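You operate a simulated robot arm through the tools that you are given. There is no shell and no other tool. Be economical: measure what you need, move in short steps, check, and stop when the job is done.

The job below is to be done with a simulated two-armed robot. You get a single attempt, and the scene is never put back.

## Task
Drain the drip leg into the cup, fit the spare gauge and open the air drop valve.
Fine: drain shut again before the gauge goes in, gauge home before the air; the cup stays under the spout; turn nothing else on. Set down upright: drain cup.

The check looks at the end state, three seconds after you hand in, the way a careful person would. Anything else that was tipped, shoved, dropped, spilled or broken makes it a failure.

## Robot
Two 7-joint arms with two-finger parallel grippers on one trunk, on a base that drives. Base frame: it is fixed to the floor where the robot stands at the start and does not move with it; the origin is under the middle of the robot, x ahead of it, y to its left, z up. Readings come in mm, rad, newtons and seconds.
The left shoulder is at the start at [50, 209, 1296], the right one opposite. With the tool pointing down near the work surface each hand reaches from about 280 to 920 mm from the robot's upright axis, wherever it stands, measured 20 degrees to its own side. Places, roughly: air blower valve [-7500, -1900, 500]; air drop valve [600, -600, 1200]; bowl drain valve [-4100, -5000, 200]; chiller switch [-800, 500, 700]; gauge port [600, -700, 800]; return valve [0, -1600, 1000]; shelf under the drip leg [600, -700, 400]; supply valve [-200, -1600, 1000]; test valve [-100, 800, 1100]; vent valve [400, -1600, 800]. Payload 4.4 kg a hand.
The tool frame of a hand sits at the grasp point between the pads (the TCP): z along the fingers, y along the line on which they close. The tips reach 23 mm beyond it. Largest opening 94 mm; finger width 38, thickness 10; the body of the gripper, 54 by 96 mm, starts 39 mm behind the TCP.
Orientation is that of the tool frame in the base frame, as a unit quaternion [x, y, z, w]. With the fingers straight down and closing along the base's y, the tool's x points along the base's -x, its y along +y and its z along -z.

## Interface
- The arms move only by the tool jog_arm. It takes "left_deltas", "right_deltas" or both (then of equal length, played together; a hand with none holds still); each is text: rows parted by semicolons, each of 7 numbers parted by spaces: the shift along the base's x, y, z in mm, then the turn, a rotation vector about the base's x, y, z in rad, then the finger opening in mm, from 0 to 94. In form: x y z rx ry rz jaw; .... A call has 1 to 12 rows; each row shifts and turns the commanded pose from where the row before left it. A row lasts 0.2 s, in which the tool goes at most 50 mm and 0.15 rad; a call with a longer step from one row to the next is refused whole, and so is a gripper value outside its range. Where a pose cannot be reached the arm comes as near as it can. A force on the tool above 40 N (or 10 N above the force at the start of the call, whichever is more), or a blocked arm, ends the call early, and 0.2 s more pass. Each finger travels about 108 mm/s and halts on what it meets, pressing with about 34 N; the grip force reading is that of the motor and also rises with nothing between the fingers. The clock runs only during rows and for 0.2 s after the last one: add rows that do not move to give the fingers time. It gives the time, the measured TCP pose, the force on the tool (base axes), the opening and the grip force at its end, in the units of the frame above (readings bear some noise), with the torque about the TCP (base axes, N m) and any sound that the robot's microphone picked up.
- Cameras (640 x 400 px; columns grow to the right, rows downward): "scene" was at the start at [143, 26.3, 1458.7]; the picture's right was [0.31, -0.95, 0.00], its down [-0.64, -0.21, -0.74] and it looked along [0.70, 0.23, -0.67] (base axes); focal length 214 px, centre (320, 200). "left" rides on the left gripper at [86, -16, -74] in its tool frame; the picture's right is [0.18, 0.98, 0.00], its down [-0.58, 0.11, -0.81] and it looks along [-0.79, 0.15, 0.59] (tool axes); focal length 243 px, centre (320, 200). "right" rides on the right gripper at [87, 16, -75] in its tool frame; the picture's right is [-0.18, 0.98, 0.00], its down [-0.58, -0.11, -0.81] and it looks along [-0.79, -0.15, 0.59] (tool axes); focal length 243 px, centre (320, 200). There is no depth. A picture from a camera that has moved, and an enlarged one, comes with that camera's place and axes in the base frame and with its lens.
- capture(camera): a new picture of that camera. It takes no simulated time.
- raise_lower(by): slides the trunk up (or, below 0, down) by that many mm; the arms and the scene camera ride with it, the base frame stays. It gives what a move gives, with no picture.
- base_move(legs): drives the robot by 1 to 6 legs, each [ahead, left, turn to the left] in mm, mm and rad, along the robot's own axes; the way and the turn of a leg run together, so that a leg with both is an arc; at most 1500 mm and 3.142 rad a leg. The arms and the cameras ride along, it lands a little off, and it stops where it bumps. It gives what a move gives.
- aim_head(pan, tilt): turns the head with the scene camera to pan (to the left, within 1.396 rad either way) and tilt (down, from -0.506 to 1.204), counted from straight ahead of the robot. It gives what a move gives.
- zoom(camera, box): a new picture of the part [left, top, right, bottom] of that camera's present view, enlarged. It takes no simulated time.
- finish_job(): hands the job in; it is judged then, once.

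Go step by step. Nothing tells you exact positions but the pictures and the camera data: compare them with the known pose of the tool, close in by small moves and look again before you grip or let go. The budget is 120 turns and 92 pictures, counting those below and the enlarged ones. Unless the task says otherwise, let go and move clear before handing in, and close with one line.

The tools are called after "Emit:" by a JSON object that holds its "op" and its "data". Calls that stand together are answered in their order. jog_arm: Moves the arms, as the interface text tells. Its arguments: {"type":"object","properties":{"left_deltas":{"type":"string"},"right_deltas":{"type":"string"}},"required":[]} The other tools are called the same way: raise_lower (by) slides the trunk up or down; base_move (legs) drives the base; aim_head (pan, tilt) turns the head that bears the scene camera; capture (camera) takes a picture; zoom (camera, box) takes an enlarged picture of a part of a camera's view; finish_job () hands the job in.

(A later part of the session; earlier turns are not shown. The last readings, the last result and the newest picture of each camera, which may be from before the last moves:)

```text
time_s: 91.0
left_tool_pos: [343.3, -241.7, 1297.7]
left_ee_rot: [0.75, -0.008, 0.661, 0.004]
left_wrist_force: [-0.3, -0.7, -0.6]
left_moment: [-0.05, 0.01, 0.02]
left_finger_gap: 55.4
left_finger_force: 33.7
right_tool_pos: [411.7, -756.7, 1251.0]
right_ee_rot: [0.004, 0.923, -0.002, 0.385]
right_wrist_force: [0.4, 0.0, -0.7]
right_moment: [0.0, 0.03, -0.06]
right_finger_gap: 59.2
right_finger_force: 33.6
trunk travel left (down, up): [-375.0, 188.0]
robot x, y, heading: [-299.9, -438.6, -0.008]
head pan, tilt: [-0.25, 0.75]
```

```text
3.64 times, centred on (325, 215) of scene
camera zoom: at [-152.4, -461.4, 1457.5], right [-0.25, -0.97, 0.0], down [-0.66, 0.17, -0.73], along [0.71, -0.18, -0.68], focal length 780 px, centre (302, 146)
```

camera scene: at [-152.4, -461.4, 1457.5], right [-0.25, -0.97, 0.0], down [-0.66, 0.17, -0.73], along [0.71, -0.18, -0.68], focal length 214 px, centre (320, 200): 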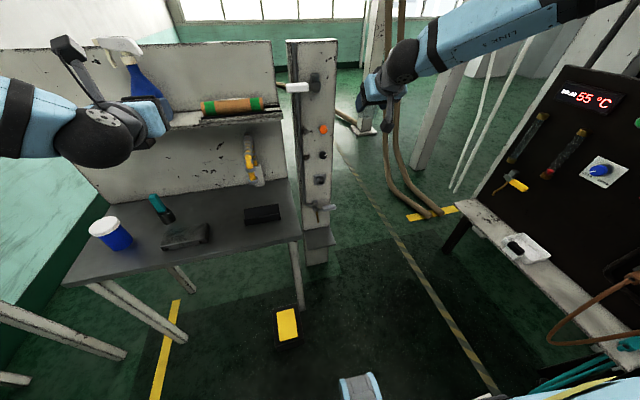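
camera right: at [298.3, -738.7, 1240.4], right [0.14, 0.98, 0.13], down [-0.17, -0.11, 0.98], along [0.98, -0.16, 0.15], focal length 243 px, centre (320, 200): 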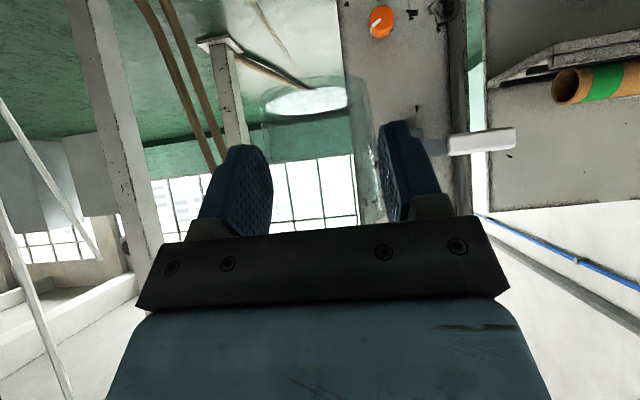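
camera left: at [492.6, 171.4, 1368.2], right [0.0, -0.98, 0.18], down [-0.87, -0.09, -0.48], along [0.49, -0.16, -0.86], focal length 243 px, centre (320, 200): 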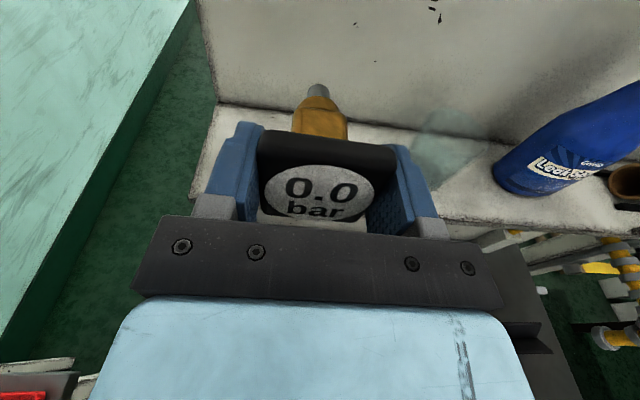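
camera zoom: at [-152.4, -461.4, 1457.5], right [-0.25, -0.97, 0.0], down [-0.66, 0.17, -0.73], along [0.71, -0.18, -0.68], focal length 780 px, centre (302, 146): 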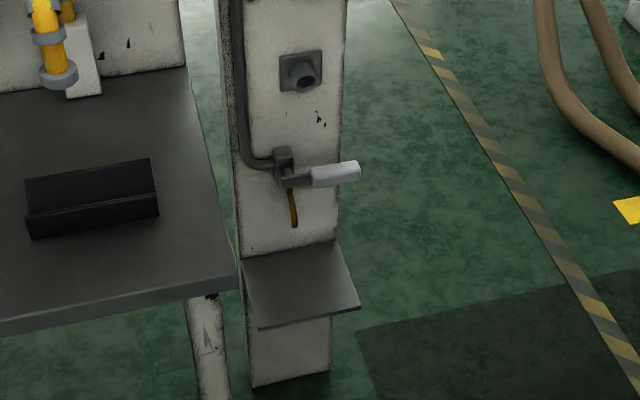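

Estimates: post face x≈710, spout tip ≈[652,-654,506], shelf top z≈390–400 spanning x 565–710. I raise the left hand gently out of the bench's way, then lower the trunk.

Emit:
{"op": "jog_arm", "data": {"left_deltas": "0 3 6 0 0 0 0;0 5 12 0 0 0 0;0 5 15 0 0 0 0;0 5 15 0 0 0 0;0 5 15 0 0 0 0;0 5 15 0 0 0 0;0 5 15 0 0 0 0;0 5 15 0 0 0 0;0 5 15 0 0 0 0;0 5 15 0 0 0 0;0 3 8 0 0 0 0;0 0 0 0 0 0 0"}}

Emit:
{"op": "raise_lower", "data": {"by": -370}}

Emit:
{"op": "capture", "data": {"camera": "scene"}}

Emit:
{"op": "capture", "data": {"camera": "right"}}

```text
time_s: 93.6
left_tool_pos: [344.3, -191.0, 1445.8]
left_ee_rot: [0.75, -0.007, 0.661, 0.004]
left_wrist_force: [0.7, 0.0, -1.7]
left_moment: [-0.02, -0.01, -0.03]
left_finger_gap: 55.5
left_finger_force: 33.7
right_tool_pos: [410.5, -756.2, 1249.3]
right_ee_rot: [0.003, 0.923, -0.002, 0.385]
right_wrist_force: [0.0, -0.3, -0.2]
right_moment: [-0.04, 0.0, 0.0]
right_finger_gap: 59.2
right_finger_force: 34.4
trunk travel left (down, up): [-375.0, 188.0]
robot x, y, heading: [-296.1, -439.8, 0.0]
head pan, tilt: [-0.25, 0.75]
```

```text
time_s: 97.2
left_tool_pos: [344.3, -190.5, 1075.1]
left_ee_rot: [0.751, -0.008, 0.661, 0.004]
left_wrist_force: [0.4, 0.1, -0.6]
left_moment: [-0.01, 0.0, 0.04]
left_finger_gap: 55.4
left_finger_force: 34.1
right_tool_pos: [410.2, -755.2, 879.5]
right_ee_rot: [0.004, 0.923, -0.002, 0.385]
right_wrist_force: [0.1, 0.6, -0.9]
right_moment: [-0.02, 0.0, -0.01]
right_finger_gap: 59.6
right_finger_force: 34.4
trunk travel left (down, up): [-5.0, 558.0]
robot x, y, heading: [-296.8, -443.2, -0.006]
head pan, tilt: [-0.25, 0.75]
```

```text
33 pictures are left
camera scene: at [-152.5, -461.4, 1087.5], right [-0.25, -0.97, 0.0], down [-0.66, 0.17, -0.73], along [0.71, -0.18, -0.68], focal length 214 px, centre (320, 200)
```

scene: 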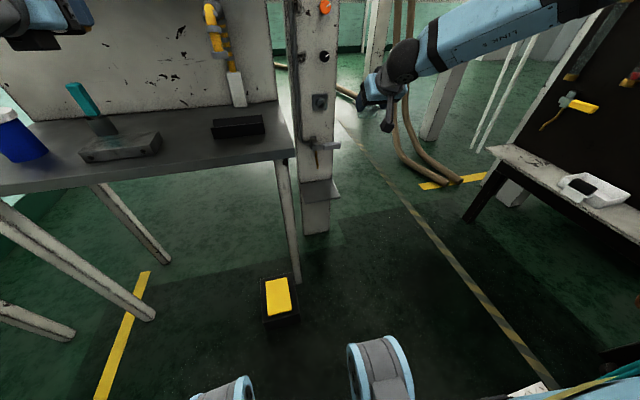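

```text
32 pictures are left
camera right: at [298.2, -738.7, 870.5], right [0.14, 0.98, 0.13], down [-0.17, -0.11, 0.98], along [0.98, -0.16, 0.15], focal length 243 px, centre (320, 200)
```

right: 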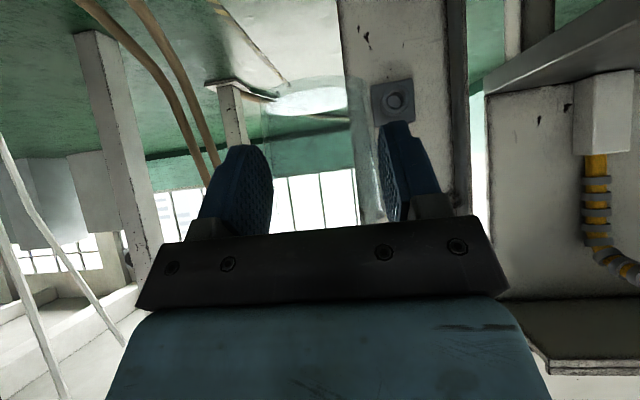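

Clear floor ahead up to the pedal. I lower the right hand gently with the cup, in front of the shelf.

Emit:
{"op": "jog_arm", "data": {"right_deltas": "0 2 -6 0 0 0 30;0 5 -14 0 0 0 30;0 8 -20 0 0 0 30;0 8 -22 0 0 0 30;0 8 -22 0 0 0 30;0 8 -22 0 0 0 30;0 8 -22 0 0 0 30;0 8 -22 0 0 0 30;0 8 -22 0 0 0 30;0 8 -22 0 0 0 30;0 8 -22 0 0 0 30;0 8 -20 0 0 0 30"}}

Emit:
{"op": "jog_arm", "data": {"right_deltas": "0 8 -20 0 0 0 30;0 6 -20 0 0 0 30;0 0 -20 0 0 0 30;0 0 -20 0 0 0 30;0 0 -20 0 0 0 30;0 0 -20 0 0 0 30;0 0 -15 0 0 0 30;0 0 -15 0 0 0 30;0 0 -10 0 0 0 30;0 0 -5 0 0 0 30;0 0 0 0 0 0 30"}}

Emit:
{"op": "capture", "data": {"camera": "right"}}

```text
time_s: 99.8
left_tool_pos: [343.8, -190.3, 1077.1]
left_ee_rot: [0.75, -0.008, 0.662, 0.005]
left_wrist_force: [-0.8, 0.2, 0.2]
left_moment: [0.03, 0.03, -0.02]
left_finger_gap: 55.2
left_finger_force: 34.1
right_tool_pos: [383.5, -703.5, 680.7]
right_ee_rot: [0.004, 0.922, -0.002, 0.387]
right_wrist_force: [0.4, 0.1, -0.2]
right_moment: [-0.02, 0.04, -0.02]
right_finger_gap: 59.2
right_finger_force: 33.3
right hand out of reach, approached as far as the arm can: row 9, 10, 11, 12
trunk travel left (down, up): [-5.0, 558.0]
robot x, y, heading: [-297.8, -440.4, -0.005]
head pan, tilt: [-0.25, 0.75]
```

```text
time_s: 102.2
left_tool_pos: [344.3, -190.1, 1075.2]
left_ee_rot: [0.75, -0.007, 0.662, 0.004]
left_wrist_force: [-0.6, 0.1, -1.5]
left_moment: [0.0, 0.03, 0.02]
left_finger_gap: 55.5
left_finger_force: 34.0
right_tool_pos: [332.4, -760.1, 611.4]
right_ee_rot: [0.003, 0.923, -0.001, 0.385]
right_wrist_force: [0.2, -1.1, 0.1]
right_moment: [0.0, 0.0, -0.01]
right_finger_gap: 59.2
right_finger_force: 34.8
right hand out of reach, approached as far as the arm can: row 1, 2, 3, 4, 5, 6, 7, 8, 9, 10
trunk travel left (down, up): [-5.0, 558.0]
robot x, y, heading: [-298.6, -440.3, -0.007]
head pan, tilt: [-0.25, 0.75]
```

```text
31 pictures are left
camera right: at [220.0, -742.5, 601.8], right [0.14, 0.98, 0.13], down [-0.17, -0.11, 0.98], along [0.98, -0.16, 0.15], focal length 243 px, centre (320, 200)
```

right: 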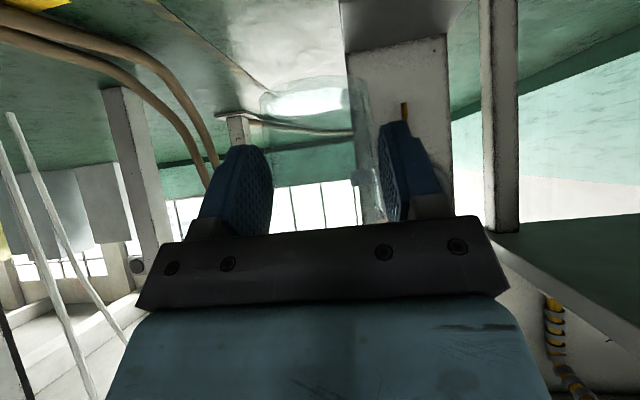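

The wrist limits when folded; a more extended arm should go lower. I reach out forward first, then down.

Emit:
{"op": "jog_arm", "data": {"right_deltas": "10 5 0 0 0 0 30;20 10 0 0 0 0 30;20 10 0 0 0 0 30;22 10 0 0 0 0 30;22 10 0 0 0 0 30;22 10 0 0 0 0 30;22 10 0 0 0 0 30;22 10 0 0 0 0 30;20 10 0 0 0 0 30;15 10 0 0 0 0 30;5 5 0 0 0 0 30;0 0 0 0 0 0 30"}}

Emit:
{"op": "jog_arm", "data": {"right_deltas": "0 0 -6 0 0 0 30;0 0 -14 0 0 0 30;0 0 -18 0 0 0 30;0 0 -18 0 0 0 30;0 0 -18 0 0 0 30;0 0 -18 0 0 0 30;0 0 -18 0 0 0 30;0 0 -10 0 0 0 30;0 0 0 0 0 0 30"}}

```text
time_s: 104.8
left_tool_pos: [342.4, -192.2, 1076.0]
left_ee_rot: [0.75, -0.007, 0.661, 0.004]
left_wrist_force: [-0.2, -0.3, -1.5]
left_moment: [0.0, 0.03, 0.0]
left_finger_gap: 55.4
left_finger_force: 33.8
right_tool_pos: [454.2, -736.6, 713.2]
right_ee_rot: [0.004, 0.923, -0.002, 0.385]
right_wrist_force: [0.4, -0.3, -0.4]
right_moment: [-0.01, 0.0, -0.01]
right_finger_gap: 59.4
right_finger_force: 33.7
right hand out of reach, approached as far as the arm can: row 1, 2, 3, 4, 5, 6, 7, 8, 9, 10, 11
trunk travel left (down, up): [-5.0, 558.0]
robot x, y, heading: [-297.2, -441.4, -0.004]
head pan, tilt: [-0.25, 0.75]
```

```text
time_s: 106.8
left_tool_pos: [344.1, -192.2, 1075.8]
left_ee_rot: [0.75, -0.008, 0.662, 0.004]
left_wrist_force: [-0.1, 0.0, -0.5]
left_moment: [0.0, 0.04, -0.01]
left_finger_gap: 55.6
left_finger_force: 34.1
right_tool_pos: [410.2, -775.8, 645.3]
right_ee_rot: [0.004, 0.923, -0.002, 0.385]
right_wrist_force: [-0.6, 0.4, -0.7]
right_moment: [0.01, 0.02, 0.06]
right_finger_gap: 59.4
right_finger_force: 33.7
right hand out of reach, approached as far as the arm can: row 1, 2, 3, 4, 5, 6, 7, 8
trunk travel left (down, up): [-5.0, 558.0]
robot x, y, heading: [-292.9, -443.0, -0.004]
head pan, tilt: [-0.25, 0.75]
```

I try yawing the hand left (cup is round) so it lines up more with the forearm, then lower again.

Emit:
{"op": "jog_arm", "data": {"right_deltas": "0 0 10 0 0 0.1 30;0 0 10 0 0 0.12 30;0 0 0 0 0 0.12 30;0 0 0 0 0 0.12 30;0 0 0 0 0 0.12 30;0 0 -10 0 0 0.1 30;0 0 -18 0 0 0 30;0 0 -18 0 0 0 30;0 0 -18 0 0 0 30;0 0 -18 0 0 0 30;0 0 -18 0 0 0 30;0 0 0 0 0 0 30"}}

Emit:
{"op": "aim_head", "data": {"pan": -0.7, "tilt": 0.45}}

Emit:
{"op": "capture", "data": {"camera": "scene"}}

```text
time_s: 109.4
left_tool_pos: [343.3, -191.9, 1075.2]
left_ee_rot: [0.75, -0.008, 0.661, 0.004]
left_wrist_force: [-1.4, 0.2, -0.8]
left_moment: [0.0, 0.03, 0.0]
left_finger_gap: 55.4
left_finger_force: 34.4
right_tool_pos: [382.2, -787.8, 605.7]
right_ee_rot: [-0.305, 0.871, 0.126, 0.364]
right_wrist_force: [0.2, -0.3, -0.5]
right_moment: [0.03, -0.03, -0.02]
right_finger_gap: 59.2
right_finger_force: 33.9
right hand out of reach, approached as far as the arm can: row 8, 9, 10, 11
trunk travel left (down, up): [-5.0, 558.0]
robot x, y, heading: [-297.0, -440.1, -0.007]
head pan, tilt: [-0.25, 0.75]
```

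```text
time_s: 110.3
left_tool_pos: [343.6, -190.7, 1074.8]
left_ee_rot: [0.75, -0.007, 0.662, 0.004]
left_wrist_force: [-0.1, -0.4, -1.4]
left_moment: [0.0, 0.0, -0.04]
left_finger_gap: 55.3
left_finger_force: 34.1
right_tool_pos: [380.9, -787.6, 606.2]
right_ee_rot: [-0.305, 0.871, 0.126, 0.364]
right_wrist_force: [-0.1, 0.8, -0.8]
right_moment: [-0.04, 0.01, 0.05]
right_finger_gap: 59.2
right_finger_force: 34.0
trunk travel left (down, up): [-5.0, 558.0]
robot x, y, heading: [-297.5, -440.1, -0.009]
head pan, tilt: [-0.7, 0.45]
```

```text
30 pictures are left
camera scene: at [-162.6, -500.0, 1113.8], right [-0.65, -0.76, 0.0], down [-0.33, 0.28, -0.9], along [0.69, -0.58, -0.44], focal length 214 px, centre (320, 200)
```

scene: 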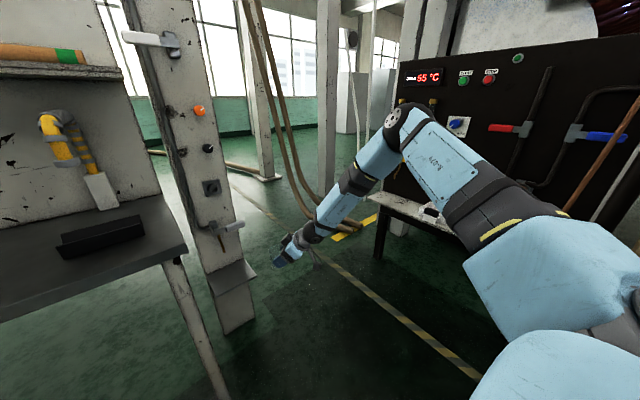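

The elbow stays stuck high and out. I bring the hand back to tool-down (cup is empty, tilt is harmless) to reset the posture, at the favoured bearing.

Emit:
{"op": "jog_arm", "data": {"right_deltas": "0 5 0 -0.082 0.102 0 30;0 10 0 -0.082 0.102 0 30;0 10 0 -0.082 0.102 0 30;0 10 0 -0.082 0.102 0 30;0 10 0 -0.082 0.102 0 30;0 10 0 -0.082 0.102 0 30;0 10 0 0 0 -0.115 30;0 10 0 0 0 -0.115 30;0 5 0 0 0 -0.115 30;0 0 0 0 0 -0.115 30;0 0 0 0 0 -0.115 30;0 0 0 0 0 -0.1 30"}}

Emit:
{"op": "jog_arm", "data": {"right_deltas": "15 5 0 0 0 0 30;20 10 0 0 0 0 30;20 10 -5 0 0 0 30;20 10 -10 0 0 0 30;20 10 -15 0 0 0 30;20 10 -15 0 0 0 30;20 0 -15 0 0 0 30;20 0 -15 0 0 0 30;0 0 -15 0 0 0 30;0 0 -10 0 0 0 30;0 0 0 0 0 0 30"}}

Emit:
{"op": "capture", "data": {"camera": "scene"}}

```text
time_s: 112.9
left_tool_pos: [342.9, -190.9, 1076.3]
left_ee_rot: [0.75, -0.006, 0.661, 0.003]
left_wrist_force: [0.4, 0.2, -1.6]
left_moment: [0.01, 0.02, -0.03]
left_finger_gap: 55.5
left_finger_force: 34.0
right_tool_pos: [347.6, -767.0, 603.7]
right_ee_rot: [-0.001, 0.959, 0.021, 0.283]
right_wrist_force: [-1.5, 0.3, 0.0]
right_moment: [-0.03, -0.01, 0.02]
right_finger_gap: 59.0
right_finger_force: 34.0
right hand out of reach, approached as far as the arm can: row 2, 3, 4, 5, 6, 7
trunk travel left (down, up): [-5.0, 558.0]
robot x, y, heading: [-294.1, -439.7, -0.004]
head pan, tilt: [-0.7, 0.45]
```

```text
time_s: 115.3
left_tool_pos: [343.6, -190.6, 1075.5]
left_ee_rot: [0.75, -0.008, 0.661, 0.005]
left_wrist_force: [-0.8, 0.5, -1.4]
left_moment: [0.03, 0.01, -0.02]
left_finger_gap: 55.3
left_finger_force: 33.6
right_tool_pos: [402.6, -788.4, 626.1]
right_ee_rot: [-0.002, 0.959, 0.021, 0.283]
right_wrist_force: [-0.4, -0.4, -0.4]
right_moment: [0.0, -0.01, 0.0]
right_finger_gap: 58.9
right_finger_force: 34.2
right hand out of reach, approached as far as the arm can: row 1, 2, 3, 4, 5, 6, 7, 8, 9, 10
trunk travel left (down, up): [-5.0, 558.0]
robot x, y, heading: [-295.7, -441.5, -0.006]
head pan, tilt: [-0.7, 0.45]
```

```text
29 pictures are left
camera scene: at [-162.6, -500.1, 1113.9], right [-0.65, -0.76, 0.0], down [-0.33, 0.28, -0.9], along [0.69, -0.58, -0.44], focal length 214 px, centre (320, 200)
```

scene: 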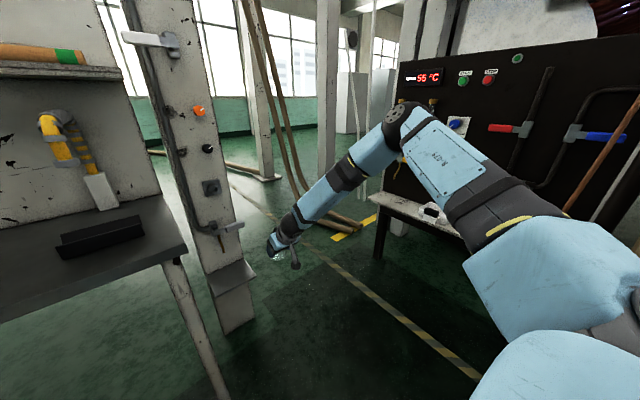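

The shoulder seems stuck at a limit from the earlier twisting. I return the right hand toward its starting posture (tool down, high, out to the side) to unwind it.

Emit:
{"op": "jog_arm", "data": {"right_deltas": "-10 0 10 0 0.05 0 30;-22 -5 18 0 0.05 0 30;-25 -8 22 0 0.05 0 30;-25 -8 22 0 0.05 0 30;-25 -8 22 0 0.05 0 30;-25 -8 22 0 0.05 0 30;-25 -8 22 0 0.05 0 30;-25 -8 22 0 0.05 0 30;-25 -8 22 0 0.05 0 30;-25 -8 22 0 0.05 0 30;-25 -8 22 0 0.05 0 30;-25 -8 22 0 0.03 -0.04 30"}}

Emit:
{"op": "jog_arm", "data": {"right_deltas": "-15 0 22 0 0 0 30;-15 0 22 0 0 0 30;0 0 22 0 0 0 30;0 0 22 0 0 0 30;0 0 22 0 0 0 30;0 0 22 0 0 0 30;0 0 22 0 0 0 30;0 0 22 0 0 0 30;0 0 22 0 0 0 30;0 0 15 0 0 0 30;0 0 8 0 0 0 30;0 0 0 0 0 0 30"}}

Emit:
{"op": "capture", "data": {"camera": "scene"}}

```text
time_s: 117.9
left_tool_pos: [343.1, -190.8, 1076.1]
left_ee_rot: [0.75, -0.008, 0.662, 0.004]
left_wrist_force: [0.0, 0.1, -1.3]
left_moment: [0.03, 0.0, 0.02]
left_finger_gap: 55.4
left_finger_force: 34.5
right_tool_pos: [118.0, -872.9, 876.8]
right_ee_rot: [0.023, 0.999, 0.022, -0.002]
right_wrist_force: [0.4, 0.3, -0.6]
right_moment: [0.0, 0.02, -0.02]
right_finger_gap: 58.8
right_finger_force: 33.9
trunk travel left (down, up): [-5.0, 558.0]
robot x, y, heading: [-297.2, -442.0, -0.004]
head pan, tilt: [-0.7, 0.45]
```

```text
time_s: 120.5
left_tool_pos: [342.5, -191.4, 1075.3]
left_ee_rot: [0.75, -0.008, 0.662, 0.005]
left_wrist_force: [0.2, -0.7, -1.1]
left_moment: [-0.02, 0.02, 0.01]
left_finger_gap: 55.5
left_finger_force: 34.4
right_tool_pos: [89.7, -871.7, 1096.5]
right_ee_rot: [0.023, 1.0, 0.021, -0.002]
right_wrist_force: [-0.6, 0.2, 0.1]
right_moment: [0.0, -0.01, 0.01]
right_finger_gap: 58.9
right_finger_force: 34.2
trunk travel left (down, up): [-5.0, 558.0]
robot x, y, heading: [-295.3, -441.2, -0.003]
head pan, tilt: [-0.7, 0.45]
```

```text
28 pictures are left
camera scene: at [-162.6, -500.1, 1113.9], right [-0.65, -0.76, 0.0], down [-0.33, 0.28, -0.9], along [0.69, -0.58, -0.44], focal length 214 px, centre (320, 200)
```

scene: 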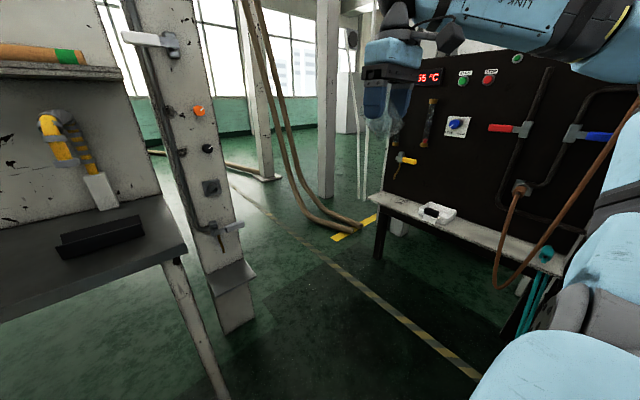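

Home-like posture restored. Now I descend with the tool pointing down along the favoured bearing.

Emit:
{"op": "jog_arm", "data": {"right_deltas": "6 3 -8 0 0 0 30;14 8 -18 0 0 0 30;14 8 -20 0 0 0 30;14 8 -20 0 0 0 30;14 8 -20 0 0 0 30;14 8 -20 0 0 0 30;14 8 -20 0 0 0 30;14 8 -20 0 0 0 30;14 8 -20 0 0 0 30;14 8 -20 0 0 0 30;14 8 -20 0 0 0 30;14 8 -20 0 0 0 30"}}

Emit:
{"op": "jog_arm", "data": {"right_deltas": "14 8 -20 0 0 0 30;14 8 -20 0 0 0 30;14 8 -20 0 0 0 30;14 8 -20 0 0 0 30;14 8 -20 0 0 0 30;14 8 -20 0 0 0 30;14 8 -20 0 0 0 30;14 8 -20 0 0 0 30;14 8 -20 0 0 0 30;14 8 -20 0 0 0 30;14 8 -20 0 0 0 30;0 0 0 0 0 0 30"}}

```text
time_s: 123.1
left_tool_pos: [343.9, -191.0, 1075.6]
left_ee_rot: [0.75, -0.008, 0.661, 0.004]
left_wrist_force: [0.6, 0.0, -1.5]
left_moment: [0.04, 0.06, 0.03]
left_finger_gap: 55.2
left_finger_force: 34.0
right_tool_pos: [250.0, -781.3, 870.5]
right_ee_rot: [0.023, 0.999, 0.023, -0.002]
right_wrist_force: [-0.3, 0.4, -0.2]
right_moment: [0.0, 0.0, -0.01]
right_finger_gap: 58.9
right_finger_force: 33.5
trunk travel left (down, up): [-5.0, 558.0]
robot x, y, heading: [-296.5, -441.2, 0.0]
head pan, tilt: [-0.7, 0.45]
```

```text
time_s: 125.7
left_tool_pos: [343.9, -191.6, 1076.0]
left_ee_rot: [0.75, -0.007, 0.661, 0.004]
left_wrist_force: [-0.2, -1.0, -0.6]
left_moment: [0.0, 0.04, -0.01]
left_finger_gap: 55.5
left_finger_force: 34.3
right_tool_pos: [360.3, -727.4, 692.2]
right_ee_rot: [0.024, 0.999, 0.022, -0.001]
right_wrist_force: [-0.8, -0.6, -1.0]
right_moment: [0.02, 0.0, 0.01]
right_finger_gap: 59.0
right_finger_force: 33.8
right hand out of reach, approached as far as the arm can: row 9, 10, 11
trunk travel left (down, up): [-5.0, 558.0]
robot x, y, heading: [-298.0, -437.2, -0.005]
head pan, tilt: [-0.7, 0.45]
```

Again a limit. I test a straight descent from here.

Emit:
{"op": "jog_arm", "data": {"right_deltas": "-10 0 -10 0 0 0 30;-10 0 -20 0 0 0 30;0 0 -20 0 0 0 30;0 0 -20 0 0 0 30;0 0 -20 0 0 0 30;0 0 -20 0 0 0 30;0 0 -20 0 0 0 30;0 0 0 0 0 0 30"}}

Emit:
{"op": "capture", "data": {"camera": "scene"}}

```text
time_s: 127.5
left_tool_pos: [342.7, -191.1, 1077.1]
left_ee_rot: [0.75, -0.008, 0.661, 0.005]
left_wrist_force: [0.5, -0.3, -1.1]
left_moment: [0.02, 0.02, 0.01]
left_finger_gap: 55.6
left_finger_force: 34.5
right_tool_pos: [300.4, -759.5, 606.7]
right_ee_rot: [0.023, 0.999, 0.022, -0.001]
right_wrist_force: [-0.4, 1.2, -0.6]
right_moment: [0.01, 0.01, -0.03]
right_finger_gap: 59.1
right_finger_force: 34.4
right hand out of reach, approached as far as the arm can: row 3, 4, 5, 6, 7
trunk travel left (down, up): [-5.0, 558.0]
robot x, y, heading: [-293.2, -439.0, -0.008]
head pan, tilt: [-0.7, 0.45]
```

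```text
27 pictures are left
camera scene: at [-162.6, -500.0, 1113.9], right [-0.65, -0.76, 0.0], down [-0.33, 0.28, -0.9], along [0.69, -0.58, -0.44], focal length 214 px, centre (320, 200)
```

scene: 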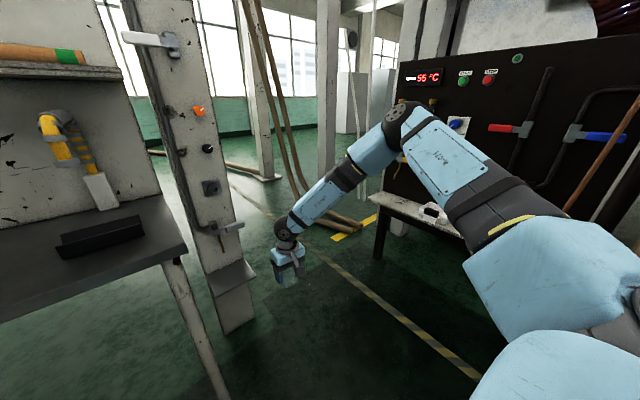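

The elbow always stops at the same place. I test whether reaching further out to the right lets the arm go lower.

Emit:
{"op": "jog_arm", "data": {"right_deltas": "-10 -20 0 0 0 0 30;-10 -22 0 0 0 0 30;-10 -22 0 0 0 0 30;-10 -22 0 0 0 0 30;-10 -22 0 0 0 0 30;-10 -22 -10 0 0 0 30;0 -22 -20 0 0 0 30;0 -20 -20 0 0 0 30;0 0 -20 0 0 0 30;0 0 -20 0 0 0 30;0 0 -20 0 0 0 30;0 0 0 0 0 0 30"}}

Emit:
{"op": "capture", "data": {"camera": "scene"}}

```text
time_s: 130.1
left_tool_pos: [344.8, -191.1, 1075.4]
left_ee_rot: [0.75, -0.007, 0.662, 0.004]
left_wrist_force: [-1.2, -0.2, -0.9]
left_moment: [0.0, -0.02, 0.01]
left_finger_gap: 55.4
left_finger_force: 34.2
right_tool_pos: [232.6, -932.7, 515.1]
right_ee_rot: [0.022, 1.0, 0.021, 0.0]
right_wrist_force: [0.0, -0.1, -1.1]
right_moment: [0.0, 0.02, -0.01]
right_finger_gap: 58.9
right_finger_force: 34.6
right hand out of reach, approached as far as the arm can: row 11
trunk travel left (down, up): [-5.0, 558.0]
robot x, y, heading: [-297.6, -441.3, -0.007]
head pan, tilt: [-0.7, 0.45]
```

```text
26 pictures are left
camera scene: at [-162.6, -499.9, 1113.9], right [-0.65, -0.76, 0.0], down [-0.33, 0.28, -0.9], along [0.69, -0.58, -0.44], focal length 214 px, centre (320, 200)
```

scene: 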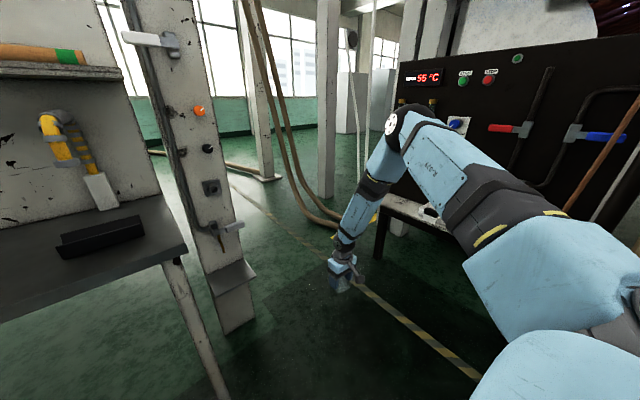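

Further right goes lower. I test more to the side to see if the arm can drop further.

Emit:
{"op": "jog_arm", "data": {"right_deltas": "-15 -5 0 0 0 0 30;-22 -8 0 0 0 0 30;-22 -8 0 0 0 0 30;-22 -8 0 0 0 0 30;-22 -8 0 0 0 0 30;-22 -8 0 0 0 0 30;-22 -8 -10 0 0 0 30;-22 -5 -20 0 0 0 30;0 0 -20 0 0 0 30;0 0 -20 0 0 0 30;0 0 -20 0 0 0 30;0 0 0 0 0 0 30"}}

```text
time_s: 132.7
left_tool_pos: [344.3, -191.1, 1076.5]
left_ee_rot: [0.75, -0.008, 0.662, 0.005]
left_wrist_force: [0.1, 0.1, -0.4]
left_moment: [0.02, 0.03, 0.0]
left_finger_gap: 55.6
left_finger_force: 33.8
right_tool_pos: [65.0, -993.1, 457.5]
right_ee_rot: [0.022, 1.0, 0.021, -0.001]
right_wrist_force: [-0.4, -0.3, -0.7]
right_moment: [0.0, -0.03, 0.0]
right_finger_gap: 59.0
right_finger_force: 34.4
right hand out of reach, approached as far as the arm can: row 10, 11
trunk travel left (down, up): [-5.0, 558.0]
robot x, y, heading: [-294.7, -441.7, -0.004]
head pan, tilt: [-0.7, 0.45]
```

Yes — the further to the side, the lower it reaches. I'll work sideways: yaw the tool 90° right, then pitch it outward 45° (cup upright) and test the low reach here.

Emit:
{"op": "jog_arm", "data": {"right_deltas": "-10 0 8 0 0 -0.143 30;-10 0 8 0 0 -0.143 30;-10 0 8 0 0 -0.143 30;-10 0 8 0 0 -0.143 30;-10 0 8 0 0 -0.143 30;-10 0 8 0 0 -0.143 30;-10 0 8 0 0 -0.143 30;-10 0 8 0 0 -0.143 30;-10 0 8 0 0 -0.143 30;-10 0 8 0 0 -0.143 30;-10 0 8 0 0 -0.143 30"}}

Emit:
{"op": "jog_arm", "data": {"right_deltas": "0 0 0 -0.131 0 0 30;0 -10 0 -0.131 0 0 30;0 -10 0 -0.131 0 0 30;0 -10 0 -0.131 0 0 30;0 -10 0 -0.131 0 0 30;0 -10 0 -0.131 0 0 30;0 -10 -10 0 0 0 30;0 -10 -20 0 0 0 30;0 -10 -20 0 0 0 30;0 0 -20 0 0 0 30;0 0 -20 0 0 0 30;0 0 0 0 0 0 30"}}

```text
time_s: 135.1
left_tool_pos: [343.5, -190.6, 1076.7]
left_ee_rot: [0.75, -0.008, 0.662, 0.004]
left_wrist_force: [1.0, 0.9, -1.0]
left_moment: [0.02, 0.05, -0.01]
left_finger_gap: 55.3
left_finger_force: 33.6
right_tool_pos: [-45.7, -993.9, 546.0]
right_ee_rot: [0.725, 0.688, 0.017, 0.014]
right_wrist_force: [0.0, -0.1, -0.2]
right_moment: [0.0, 0.03, 0.01]
right_finger_gap: 58.7
right_finger_force: 33.7
trunk travel left (down, up): [-5.0, 558.0]
robot x, y, heading: [-292.7, -438.8, -0.009]
head pan, tilt: [-0.7, 0.45]
```

```text
time_s: 137.7
left_tool_pos: [343.8, -190.6, 1076.9]
left_ee_rot: [0.75, -0.008, 0.661, 0.004]
left_wrist_force: [0.7, -0.8, -1.0]
left_moment: [-0.03, -0.01, 0.04]
left_finger_gap: 55.4
left_finger_force: 33.8
right_tool_pos: [-45.7, -1073.1, 454.4]
right_ee_rot: [0.663, 0.643, -0.25, 0.29]
right_wrist_force: [0.5, 0.1, -0.8]
right_moment: [0.03, 0.02, 0.01]
right_finger_gap: 58.9
right_finger_force: 34.2
trunk travel left (down, up): [-5.0, 558.0]
robot x, y, heading: [-299.3, -436.3, -0.005]
head pan, tilt: [-0.7, 0.45]
```

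Sideways reach works down to z 454 with the cup upright. Next: raise the trunk for clearance and turn the base 90° left so the post is on the right side. First I check what's on the robot's left.

Emit:
{"op": "raise_lower", "data": {"by": 500}}

Emit:
{"op": "aim_head", "data": {"pan": 1.39, "tilt": 0.5}}

Emit:
{"op": "capture", "data": {"camera": "scene"}}

```text
refused: 500 is not a number from -400 to 400
```

```text
time_s: 139.7
left_tool_pos: [344.3, -191.0, 1077.1]
left_ee_rot: [0.751, -0.007, 0.661, 0.004]
left_wrist_force: [0.0, 0.4, -1.1]
left_moment: [0.04, 0.05, -0.04]
left_finger_gap: 55.3
left_finger_force: 33.9
right_tool_pos: [-46.3, -1073.8, 454.4]
right_ee_rot: [0.663, 0.645, -0.248, 0.29]
right_wrist_force: [0.0, -0.2, -0.1]
right_moment: [0.02, 0.04, 0.0]
right_finger_gap: 58.8
right_finger_force: 34.1
trunk travel left (down, up): [-5.0, 558.0]
robot x, y, heading: [-293.5, -440.6, -0.01]
head pan, tilt: [1.389, 0.499]
```

```text
25 pictures are left
camera scene: at [-215.8, -351.1, 1109.4], right [0.98, -0.19, 0.0], down [-0.09, -0.47, -0.88], along [0.16, 0.86, -0.48], focal length 214 px, centre (320, 200)
```

scene: 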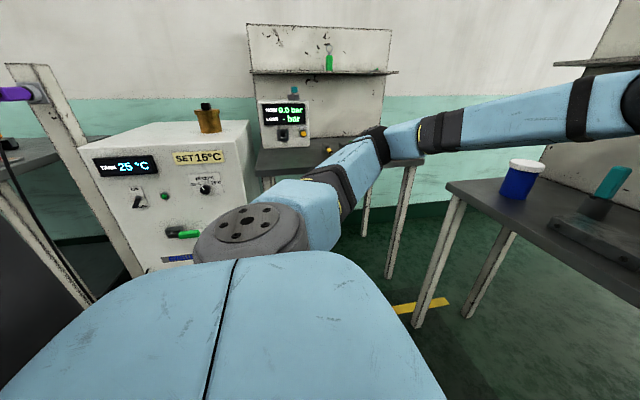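

Chiller is on the left, below hand height once raised. I raise 400, back off 80, turn left 90°, and back up along the bench front.

Emit:
{"op": "raise_lower", "data": {"by": 400}}

Emit:
{"op": "base_move", "data": {"legs": [[-80, 0, 0], [0, 0, 1.571], [-460, 0, 0]]}}

Emit:
{"op": "aim_head", "data": {"pan": -1.3, "tilt": 0.75}}

Emit:
{"op": "capture", "data": {"camera": "scene"}}

```text
time_s: 143.5
left_tool_pos: [343.8, -191.4, 1475.9]
left_ee_rot: [0.75, -0.006, 0.662, 0.002]
left_wrist_force: [-0.6, 0.6, -1.0]
left_moment: [0.0, 0.03, 0.0]
left_finger_gap: 55.5
left_finger_force: 34.7
right_tool_pos: [-45.0, -1075.1, 853.9]
right_ee_rot: [0.663, 0.643, -0.249, 0.29]
right_wrist_force: [0.1, -0.3, 0.3]
right_moment: [0.02, -0.04, 0.03]
right_finger_gap: 59.1
right_finger_force: 34.0
trunk travel left (down, up): [-405.0, 158.0]
robot x, y, heading: [-298.8, -441.4, -0.005]
head pan, tilt: [1.389, 0.499]
```

```text
time_s: 150.8
left_tool_pos: [-632.9, -261.3, 1475.4]
left_ee_rot: [0.532, 0.529, 0.467, -0.468]
left_wrist_force: [0.4, -0.4, -0.7]
left_moment: [-0.01, 0.0, 0.01]
left_finger_gap: 55.4
left_finger_force: 34.3
right_tool_pos: [257.1, -635.8, 855.0]
right_ee_rot: [0.007, 0.924, 0.032, 0.381]
right_wrist_force: [-0.4, -0.1, -0.2]
right_moment: [-0.01, -0.01, -0.03]
right_finger_gap: 58.7
right_finger_force: 33.8
trunk travel left (down, up): [-405.0, 158.0]
robot x, y, heading: [-375.6, -900.2, 1.579]
head pan, tilt: [1.389, 0.499]
```

```text
time_s: 153.2
left_tool_pos: [-631.5, -261.9, 1476.0]
left_ee_rot: [0.532, 0.529, 0.467, -0.468]
left_wrist_force: [0.4, 0.1, -0.4]
left_moment: [-0.01, -0.01, 0.0]
left_finger_gap: 55.4
left_finger_force: 34.0
right_tool_pos: [257.6, -637.6, 855.4]
right_ee_rot: [0.006, 0.924, 0.033, 0.381]
right_wrist_force: [-0.7, 0.3, -1.4]
right_moment: [-0.01, -0.01, 0.02]
right_finger_gap: 58.8
right_finger_force: 33.6
trunk travel left (down, up): [-405.0, 158.0]
robot x, y, heading: [-369.0, -894.4, 1.578]
head pan, tilt: [-1.3, 0.75]
```

```text
24 pictures are left
camera scene: at [-297.5, -807.4, 1487.5], right [0.28, -0.96, 0.0], down [-0.66, -0.19, -0.73], along [0.7, 0.2, -0.68], focal length 214 px, centre (320, 200)
```

scene: 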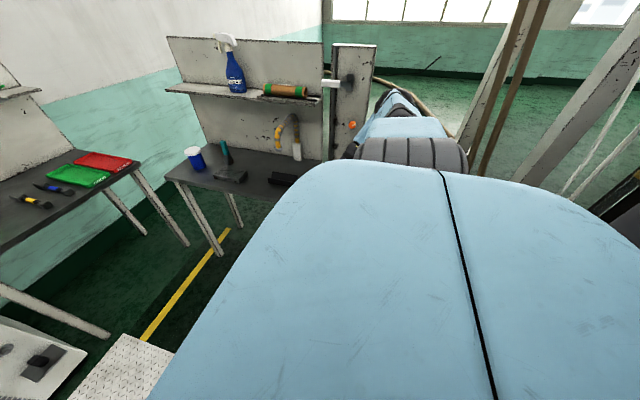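

I level the cup's small roll error, then lower the trunk so the hand comes to shelf height in front of the shelf.

Emit:
{"op": "jog_arm", "data": {"right_deltas": "0 0 0 -0.066 -0.004 -0.014 30;0 0 0 0 0 0 30"}}

Emit:
{"op": "raise_lower", "data": {"by": -385}}

Emit:
{"op": "capture", "data": {"camera": "right"}}

```text
time_s: 153.8
left_tool_pos: [-633.6, -262.0, 1476.1]
left_ee_rot: [0.532, 0.528, 0.468, -0.468]
left_wrist_force: [-0.1, -1.0, -0.7]
left_moment: [-0.02, -0.03, -0.03]
left_finger_gap: 55.3
left_finger_force: 34.1
right_tool_pos: [257.3, -638.1, 855.1]
right_ee_rot: [0.0, 0.923, -0.001, 0.384]
right_wrist_force: [0.7, -0.2, 0.0]
right_moment: [-0.01, 0.02, -0.01]
right_finger_gap: 58.8
right_finger_force: 33.5
trunk travel left (down, up): [-405.0, 158.0]
robot x, y, heading: [-373.0, -899.6, 1.586]
head pan, tilt: [-1.3, 0.75]
```

```text
time_s: 157.5
left_tool_pos: [-631.7, -262.1, 1090.6]
left_ee_rot: [0.531, 0.529, 0.467, -0.469]
left_wrist_force: [-0.5, 0.8, -1.2]
left_moment: [-0.06, 0.03, 0.03]
left_finger_gap: 55.3
left_finger_force: 33.8
right_tool_pos: [256.7, -637.2, 469.3]
right_ee_rot: [0.001, 0.923, -0.002, 0.384]
right_wrist_force: [0.2, -0.1, -0.6]
right_moment: [0.01, 0.0, -0.01]
right_finger_gap: 58.9
right_finger_force: 34.3
trunk travel left (down, up): [-20.0, 543.0]
robot x, y, heading: [-372.7, -900.2, 1.587]
head pan, tilt: [-1.3, 0.75]
```

```text
23 pictures are left
camera right: at [145.2, -620.9, 460.8], right [0.13, 0.98, 0.13], down [-0.16, -0.11, 0.98], along [0.98, -0.15, 0.14], focal length 243 px, centre (320, 200)
```

right: 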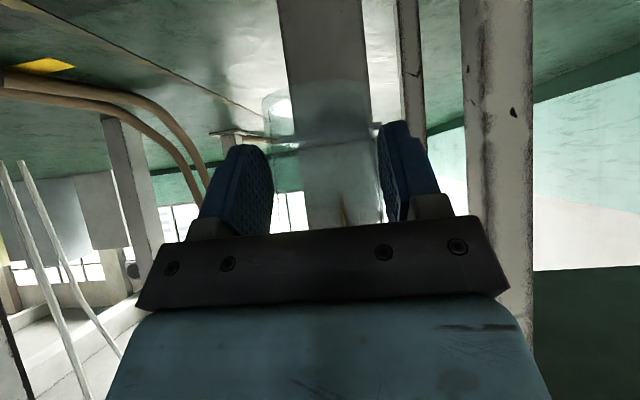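

I zoom into the view between the fingers to place the shelf and spout.

Emit:
{"op": "zoom", "data": {"camera": "right", "box": [240, 80, 420, 240]}}

```text
2.50 times, centred on (330, 160) of right
camera zoom: at [145.2, -620.9, 460.8], right [0.13, 0.98, 0.13], down [-0.16, -0.11, 0.98], along [0.98, -0.15, 0.14], focal length 606 px, centre (295, 300)
```

zoom: 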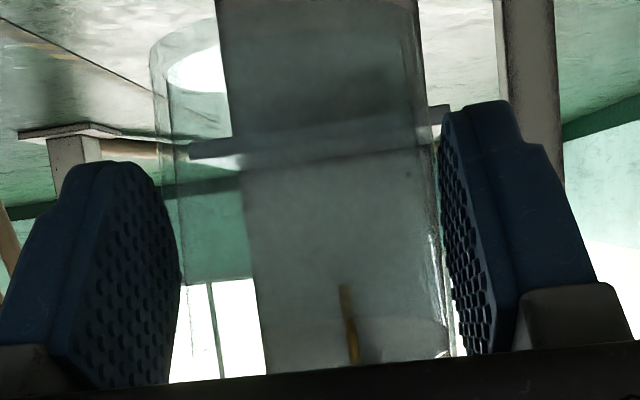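

Spout tip ≈[652,-656,525], shelf top ≈ z 416, cup bottom ≈ 40 mm below the TCP. I raise slightly and drive sideways toward the shelf, stopping short.

Emit:
{"op": "jog_arm", "data": {"right_deltas": "0 -8 3 0 0 0 30;0 -8 3 0 0 0 30;0 -6 1 0 0 0 30;0 0 0 0 0 0 30"}}

Emit:
{"op": "base_move", "data": {"legs": [[0, -270, -0.016]]}}

Emit:
{"op": "zoom", "data": {"camera": "right", "box": [220, 40, 440, 240]}}

```text
time_s: 158.5
left_tool_pos: [-632.1, -262.0, 1091.2]
left_ee_rot: [0.532, 0.529, 0.467, -0.468]
left_wrist_force: [-0.2, 0.0, -0.9]
left_moment: [-0.04, 0.0, 0.0]
left_finger_gap: 55.5
left_finger_force: 34.0
right_tool_pos: [257.4, -659.4, 477.8]
right_ee_rot: [0.001, 0.924, -0.002, 0.383]
right_wrist_force: [0.1, -0.2, -1.2]
right_moment: [-0.01, 0.01, 0.01]
right_finger_gap: 59.0
right_finger_force: 34.1
trunk travel left (down, up): [-20.0, 543.0]
robot x, y, heading: [-376.0, -897.7, 1.579]
head pan, tilt: [-1.3, 0.75]
```

```text
time_s: 161.5
left_tool_pos: [-350.9, -256.5, 1091.4]
left_ee_rot: [0.536, 0.525, 0.47, -0.464]
left_wrist_force: [0.5, 0.4, -0.3]
left_moment: [0.02, -0.03, 0.02]
left_finger_gap: 55.5
left_finger_force: 33.9
right_tool_pos: [532.4, -668.2, 477.4]
right_ee_rot: [0.006, 0.923, -0.004, 0.384]
right_wrist_force: [-0.2, 0.1, 0.5]
right_moment: [-0.02, 0.03, 0.02]
right_finger_gap: 58.8
right_finger_force: 34.2
trunk travel left (down, up): [-20.0, 543.0]
robot x, y, heading: [-100.7, -896.3, 1.569]
head pan, tilt: [-1.3, 0.75]
```

```text
2.00 times, centred on (330, 140) of right
camera zoom: at [419.5, -649.0, 468.3], right [0.15, 0.98, 0.13], down [-0.16, -0.1, 0.98], along [0.98, -0.16, 0.14], focal length 485 px, centre (300, 320)
```

zoom: 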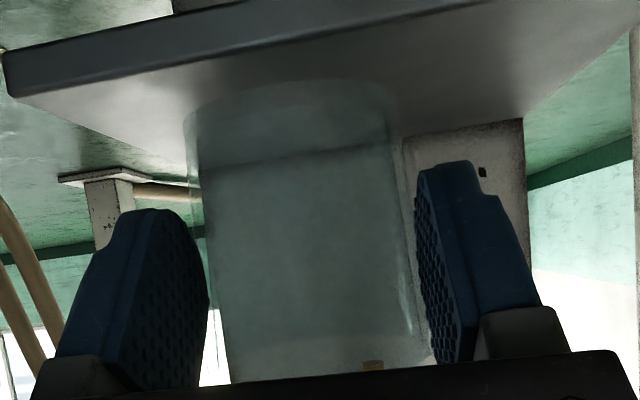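

Shelf top ≈412, cup bottom ≈436, spout tip ≈[652,-655,526]. I shift 12 mm in y and drive the last ~112 mm.

Emit:
{"op": "jog_arm", "data": {"right_deltas": "0 6 0 0 0 0 30;0 6 0 0 0 0 30;0 0 0 0 0 0 30"}}

Emit:
{"op": "base_move", "data": {"legs": [[0, -108, 0]]}}

Emit:
{"op": "capture", "data": {"camera": "right"}}

```text
time_s: 162.3
left_tool_pos: [-352.4, -256.9, 1091.6]
left_ee_rot: [0.536, 0.525, 0.47, -0.465]
left_wrist_force: [1.3, 0.6, -0.9]
left_moment: [0.0, -0.03, 0.0]
left_finger_gap: 55.5
left_finger_force: 33.8
right_tool_pos: [532.1, -655.3, 477.1]
right_ee_rot: [0.007, 0.924, -0.004, 0.383]
right_wrist_force: [-0.4, -0.2, -0.1]
right_moment: [-0.01, 0.01, -0.02]
right_finger_gap: 58.7
right_finger_force: 34.2
trunk travel left (down, up): [-20.0, 543.0]
robot x, y, heading: [-103.2, -897.5, 1.564]
head pan, tilt: [-1.3, 0.75]
```

```text
time_s: 163.9
left_tool_pos: [-244.7, -257.3, 1091.1]
left_ee_rot: [0.536, 0.525, 0.471, -0.464]
left_wrist_force: [-0.7, -0.6, -1.2]
left_moment: [-0.02, 0.01, 0.0]
left_finger_gap: 55.5
left_finger_force: 34.1
right_tool_pos: [638.7, -657.0, 477.3]
right_ee_rot: [0.008, 0.923, -0.005, 0.384]
right_wrist_force: [-16.6, 2.0, -2.8]
right_moment: [-0.05, -0.21, 0.1]
right_finger_gap: 59.9
right_finger_force: 33.8
trunk travel left (down, up): [-20.0, 543.0]
robot x, y, heading: [1.9, -895.9, 1.564]
head pan, tilt: [-1.3, 0.75]
```

```text
20 pictures are left
camera right: at [526.7, -637.7, 468.3], right [0.15, 0.98, 0.13], down [-0.16, -0.1, 0.98], along [0.98, -0.17, 0.14], focal length 243 px, centre (320, 200)
```

right: 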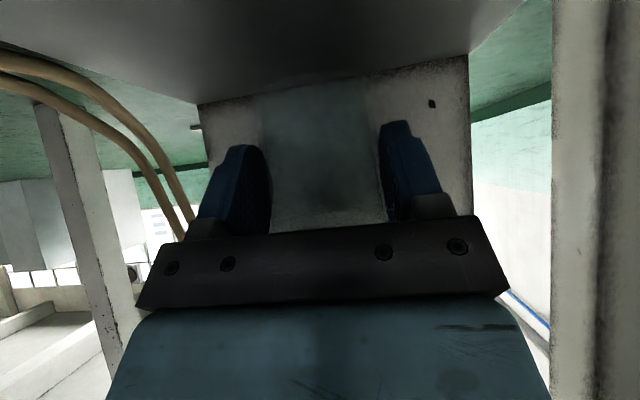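

A ~16 N touch ahead: the cup's front has met the post face (so face x≈675–680). The spout (x≈645) is then about over the cup's middle; I back off 5 mm and lower gently to the shelf.

Emit:
{"op": "jog_arm", "data": {"right_deltas": "-3 0 0 0 0 0 30;-3 0 0 0 0 0 30;0 0 -4 0 0 0 30;0 0 -4 0 0 0 30;0 0 0 0 0 0 30"}}

Emit:
{"op": "zoom", "data": {"camera": "right", "box": [190, 0, 470, 240]}}

```text
time_s: 165.1
left_tool_pos: [-244.6, -258.2, 1091.0]
left_ee_rot: [0.537, 0.524, 0.471, -0.464]
left_wrist_force: [-0.1, -0.2, -0.4]
left_moment: [-0.01, -0.02, -0.01]
left_finger_gap: 55.4
left_finger_force: 34.3
right_tool_pos: [632.5, -657.0, 470.1]
right_ee_rot: [0.008, 0.924, -0.004, 0.383]
right_wrist_force: [-0.4, 0.1, 0.5]
right_moment: [0.0, 0.03, 0.0]
right_finger_gap: 60.0
right_finger_force: 33.9
trunk travel left (down, up): [-20.0, 543.0]
robot x, y, heading: [2.6, -896.5, 1.558]
head pan, tilt: [-1.3, 0.75]
```

```text
1.67 times, centred on (330, 120) of right
camera zoom: at [520.6, -637.8, 461.1], right [0.15, 0.98, 0.13], down [-0.16, -0.1, 0.98], along [0.98, -0.17, 0.14], focal length 404 px, centre (303, 333)
```

zoom: 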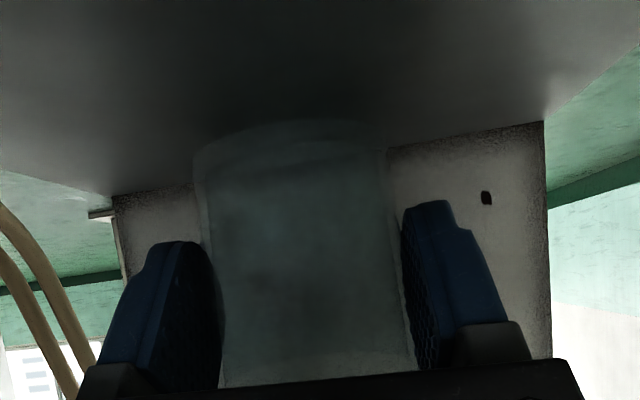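

Force gone, cup upright. I lower in small steps until I feel the shelf.

Emit:
{"op": "jog_arm", "data": {"right_deltas": "0 0 -3 0 0 0 30;0 0 -3 0 0 0 30;0 0 0 0 0 0 30"}}

Emit:
{"op": "jog_arm", "data": {"right_deltas": "0 0 -2 0 0 0 30;0 0 -2 0 0 0 30;0 0 0 0 0 0 30"}}

Emit:
{"op": "jog_arm", "data": {"right_deltas": "0 0 -2 0 0 0 30;0 0 0 0 0 0 30"}}

```text
time_s: 165.9
left_tool_pos: [-245.4, -257.1, 1090.2]
left_ee_rot: [0.536, 0.524, 0.472, -0.464]
left_wrist_force: [0.3, -0.4, -0.6]
left_moment: [0.01, -0.01, 0.0]
left_finger_gap: 55.7
left_finger_force: 34.0
right_tool_pos: [632.2, -656.3, 463.2]
right_ee_rot: [0.006, 0.924, -0.003, 0.383]
right_wrist_force: [-0.1, 0.8, 0.3]
right_moment: [0.0, -0.04, 0.0]
right_finger_gap: 60.0
right_finger_force: 34.2
trunk travel left (down, up): [-20.0, 543.0]
robot x, y, heading: [1.4, -894.9, 1.563]
head pan, tilt: [-1.3, 0.75]
```

```text
time_s: 166.7
left_tool_pos: [-246.6, -257.2, 1090.5]
left_ee_rot: [0.535, 0.525, 0.471, -0.464]
left_wrist_force: [-0.1, 0.6, -0.5]
left_moment: [-0.04, 0.0, 0.0]
left_finger_gap: 55.7
left_finger_force: 34.0
right_tool_pos: [633.1, -655.7, 460.9]
right_ee_rot: [0.007, 0.923, -0.003, 0.385]
right_wrist_force: [1.2, -2.9, 18.5]
right_moment: [0.01, -0.1, 0.03]
right_finger_gap: 60.1
right_finger_force: 34.1
trunk travel left (down, up): [-20.0, 543.0]
robot x, y, heading: [3.9, -898.0, 1.568]
head pan, tilt: [-1.3, 0.75]
```

```text
time_s: 167.3
left_tool_pos: [-247.1, -259.1, 1090.7]
left_ee_rot: [0.536, 0.525, 0.471, -0.463]
left_wrist_force: [-0.1, -0.2, -1.7]
left_moment: [0.01, -0.01, 0.0]
left_finger_gap: 55.4
left_finger_force: 34.0
right_tool_pos: [633.4, -655.9, 458.8]
right_ee_rot: [0.008, 0.923, -0.004, 0.385]
right_wrist_force: [-0.7, -0.8, 19.1]
right_moment: [-0.01, -0.05, 0.0]
right_finger_gap: 59.6
right_finger_force: 33.9
trunk travel left (down, up): [-20.0, 543.0]
robot x, y, heading: [3.2, -897.6, 1.566]
head pan, tilt: [-1.3, 0.75]
```

Resting on the shelf. I relieve the pressure, open, and look before backing out.

Emit:
{"op": "jog_arm", "data": {"right_deltas": "0 0 2 0 0 0 30;0 0 0 0 0 0 62;0 0 0 0 0 0 70;0 0 0 0 0 0 80;0 0 0 0 0 0 94;0 0 0 0 0 0 94"}}

Emit:
{"op": "jog_arm", "data": {"right_deltas": "-8 0 0 0 0 0 94;-12 0 0 0 0 0 94;-15 0 0 0 0 0 94;-15 0 0 0 0 0 94;-15 0 0 0 0 0 94;-15 0 0 0 0 0 94;-15 0 0 0 0 0 94;-15 0 0 0 0 0 94;-15 0 0 0 0 0 94;0 0 0 0 0 0 94"}}

Emit:
{"op": "capture", "data": {"camera": "right"}}

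```text
time_s: 168.7
left_tool_pos: [-245.2, -256.3, 1091.4]
left_ee_rot: [0.536, 0.524, 0.471, -0.464]
left_wrist_force: [-0.1, -0.3, -1.1]
left_moment: [-0.02, 0.01, -0.02]
left_finger_gap: 55.6
left_finger_force: 34.3
right_tool_pos: [632.8, -656.0, 459.6]
right_ee_rot: [0.008, 0.923, -0.004, 0.384]
right_wrist_force: [-0.5, -0.3, 0.2]
right_moment: [0.0, 0.0, 0.01]
right_finger_gap: 93.9
right_finger_force: 0.0
trunk travel left (down, up): [-20.0, 543.0]
robot x, y, heading: [5.0, -897.2, 1.567]
head pan, tilt: [-1.3, 0.75]
```

```text
time_s: 170.9
left_tool_pos: [-245.1, -257.6, 1091.1]
left_ee_rot: [0.536, 0.525, 0.471, -0.465]
left_wrist_force: [0.9, 0.9, -1.2]
left_moment: [-0.02, 0.02, 0.02]
left_finger_gap: 55.1
left_finger_force: 33.8
right_tool_pos: [506.5, -656.6, 458.6]
right_ee_rot: [0.008, 0.924, -0.004, 0.383]
right_wrist_force: [0.4, 0.7, 0.3]
right_moment: [0.0, 0.03, 0.02]
right_finger_gap: 93.9
right_finger_force: 0.1
trunk travel left (down, up): [-20.0, 543.0]
robot x, y, heading: [6.7, -897.1, 1.567]
head pan, tilt: [-1.3, 0.75]
```

```text
18 pictures are left
camera right: at [395.3, -638.2, 449.0], right [0.15, 0.98, 0.13], down [-0.16, -0.1, 0.98], along [0.98, -0.17, 0.14], focal length 243 px, centre (320, 200)
```

right: 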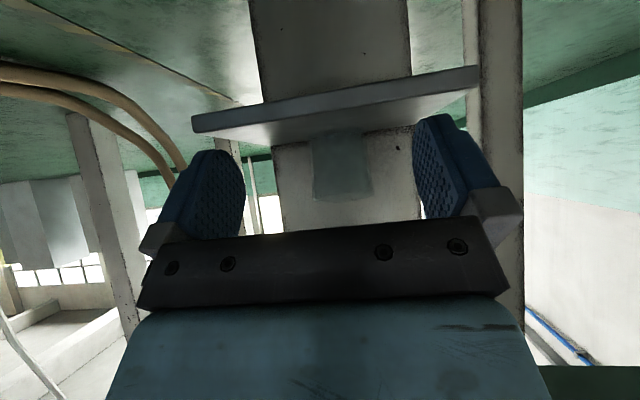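

Cup stands on the shelf. I close the fingers and raise the hand to view the drain lever and spout straight on.

Emit:
{"op": "jog_arm", "data": {"right_deltas": "-10 0 15 0 0 0 60;-10 0 20 0 0 0 30;-10 0 20 0 0 0 0;0 -5 20 0 0 0 0;0 -5 20 0 0 0 0;0 -5 20 0 0 0 0;0 -5 20 0 0 0 0;0 -5 10 0 0 0 0;0 0 0 0 0 0 0"}}

Emit:
{"op": "capture", "data": {"camera": "right"}}

```text
time_s: 172.9
left_tool_pos: [-245.2, -257.5, 1092.7]
left_ee_rot: [0.536, 0.524, 0.471, -0.464]
left_wrist_force: [0.5, 0.0, -1.0]
left_moment: [0.0, 0.0, 0.0]
left_finger_gap: 55.3
left_finger_force: 34.2
right_tool_pos: [479.4, -679.8, 601.6]
right_ee_rot: [0.008, 0.923, -0.005, 0.384]
right_wrist_force: [-0.1, 0.0, -0.9]
right_moment: [0.0, -0.03, -0.03]
right_finger_gap: 0.1
right_finger_force: 34.0
right hand out of reach, approached as far as the arm can: row 8
trunk travel left (down, up): [-20.0, 543.0]
robot x, y, heading: [3.6, -898.0, 1.564]
head pan, tilt: [-1.3, 0.75]
```

```text
17 pictures are left
camera right: at [367.0, -661.0, 591.8], right [0.15, 0.98, 0.13], down [-0.16, -0.1, 0.98], along [0.98, -0.17, 0.14], focal length 243 px, centre (320, 200)
```

right: 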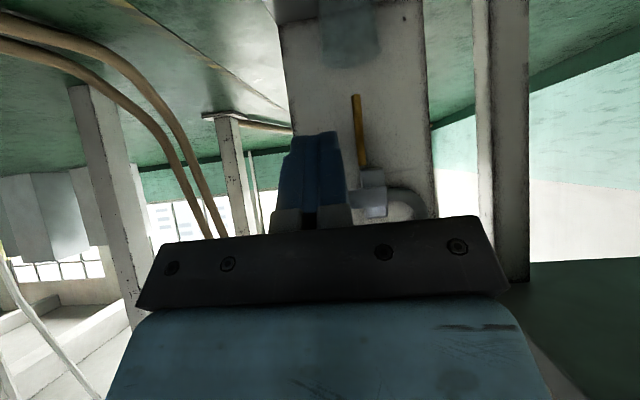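

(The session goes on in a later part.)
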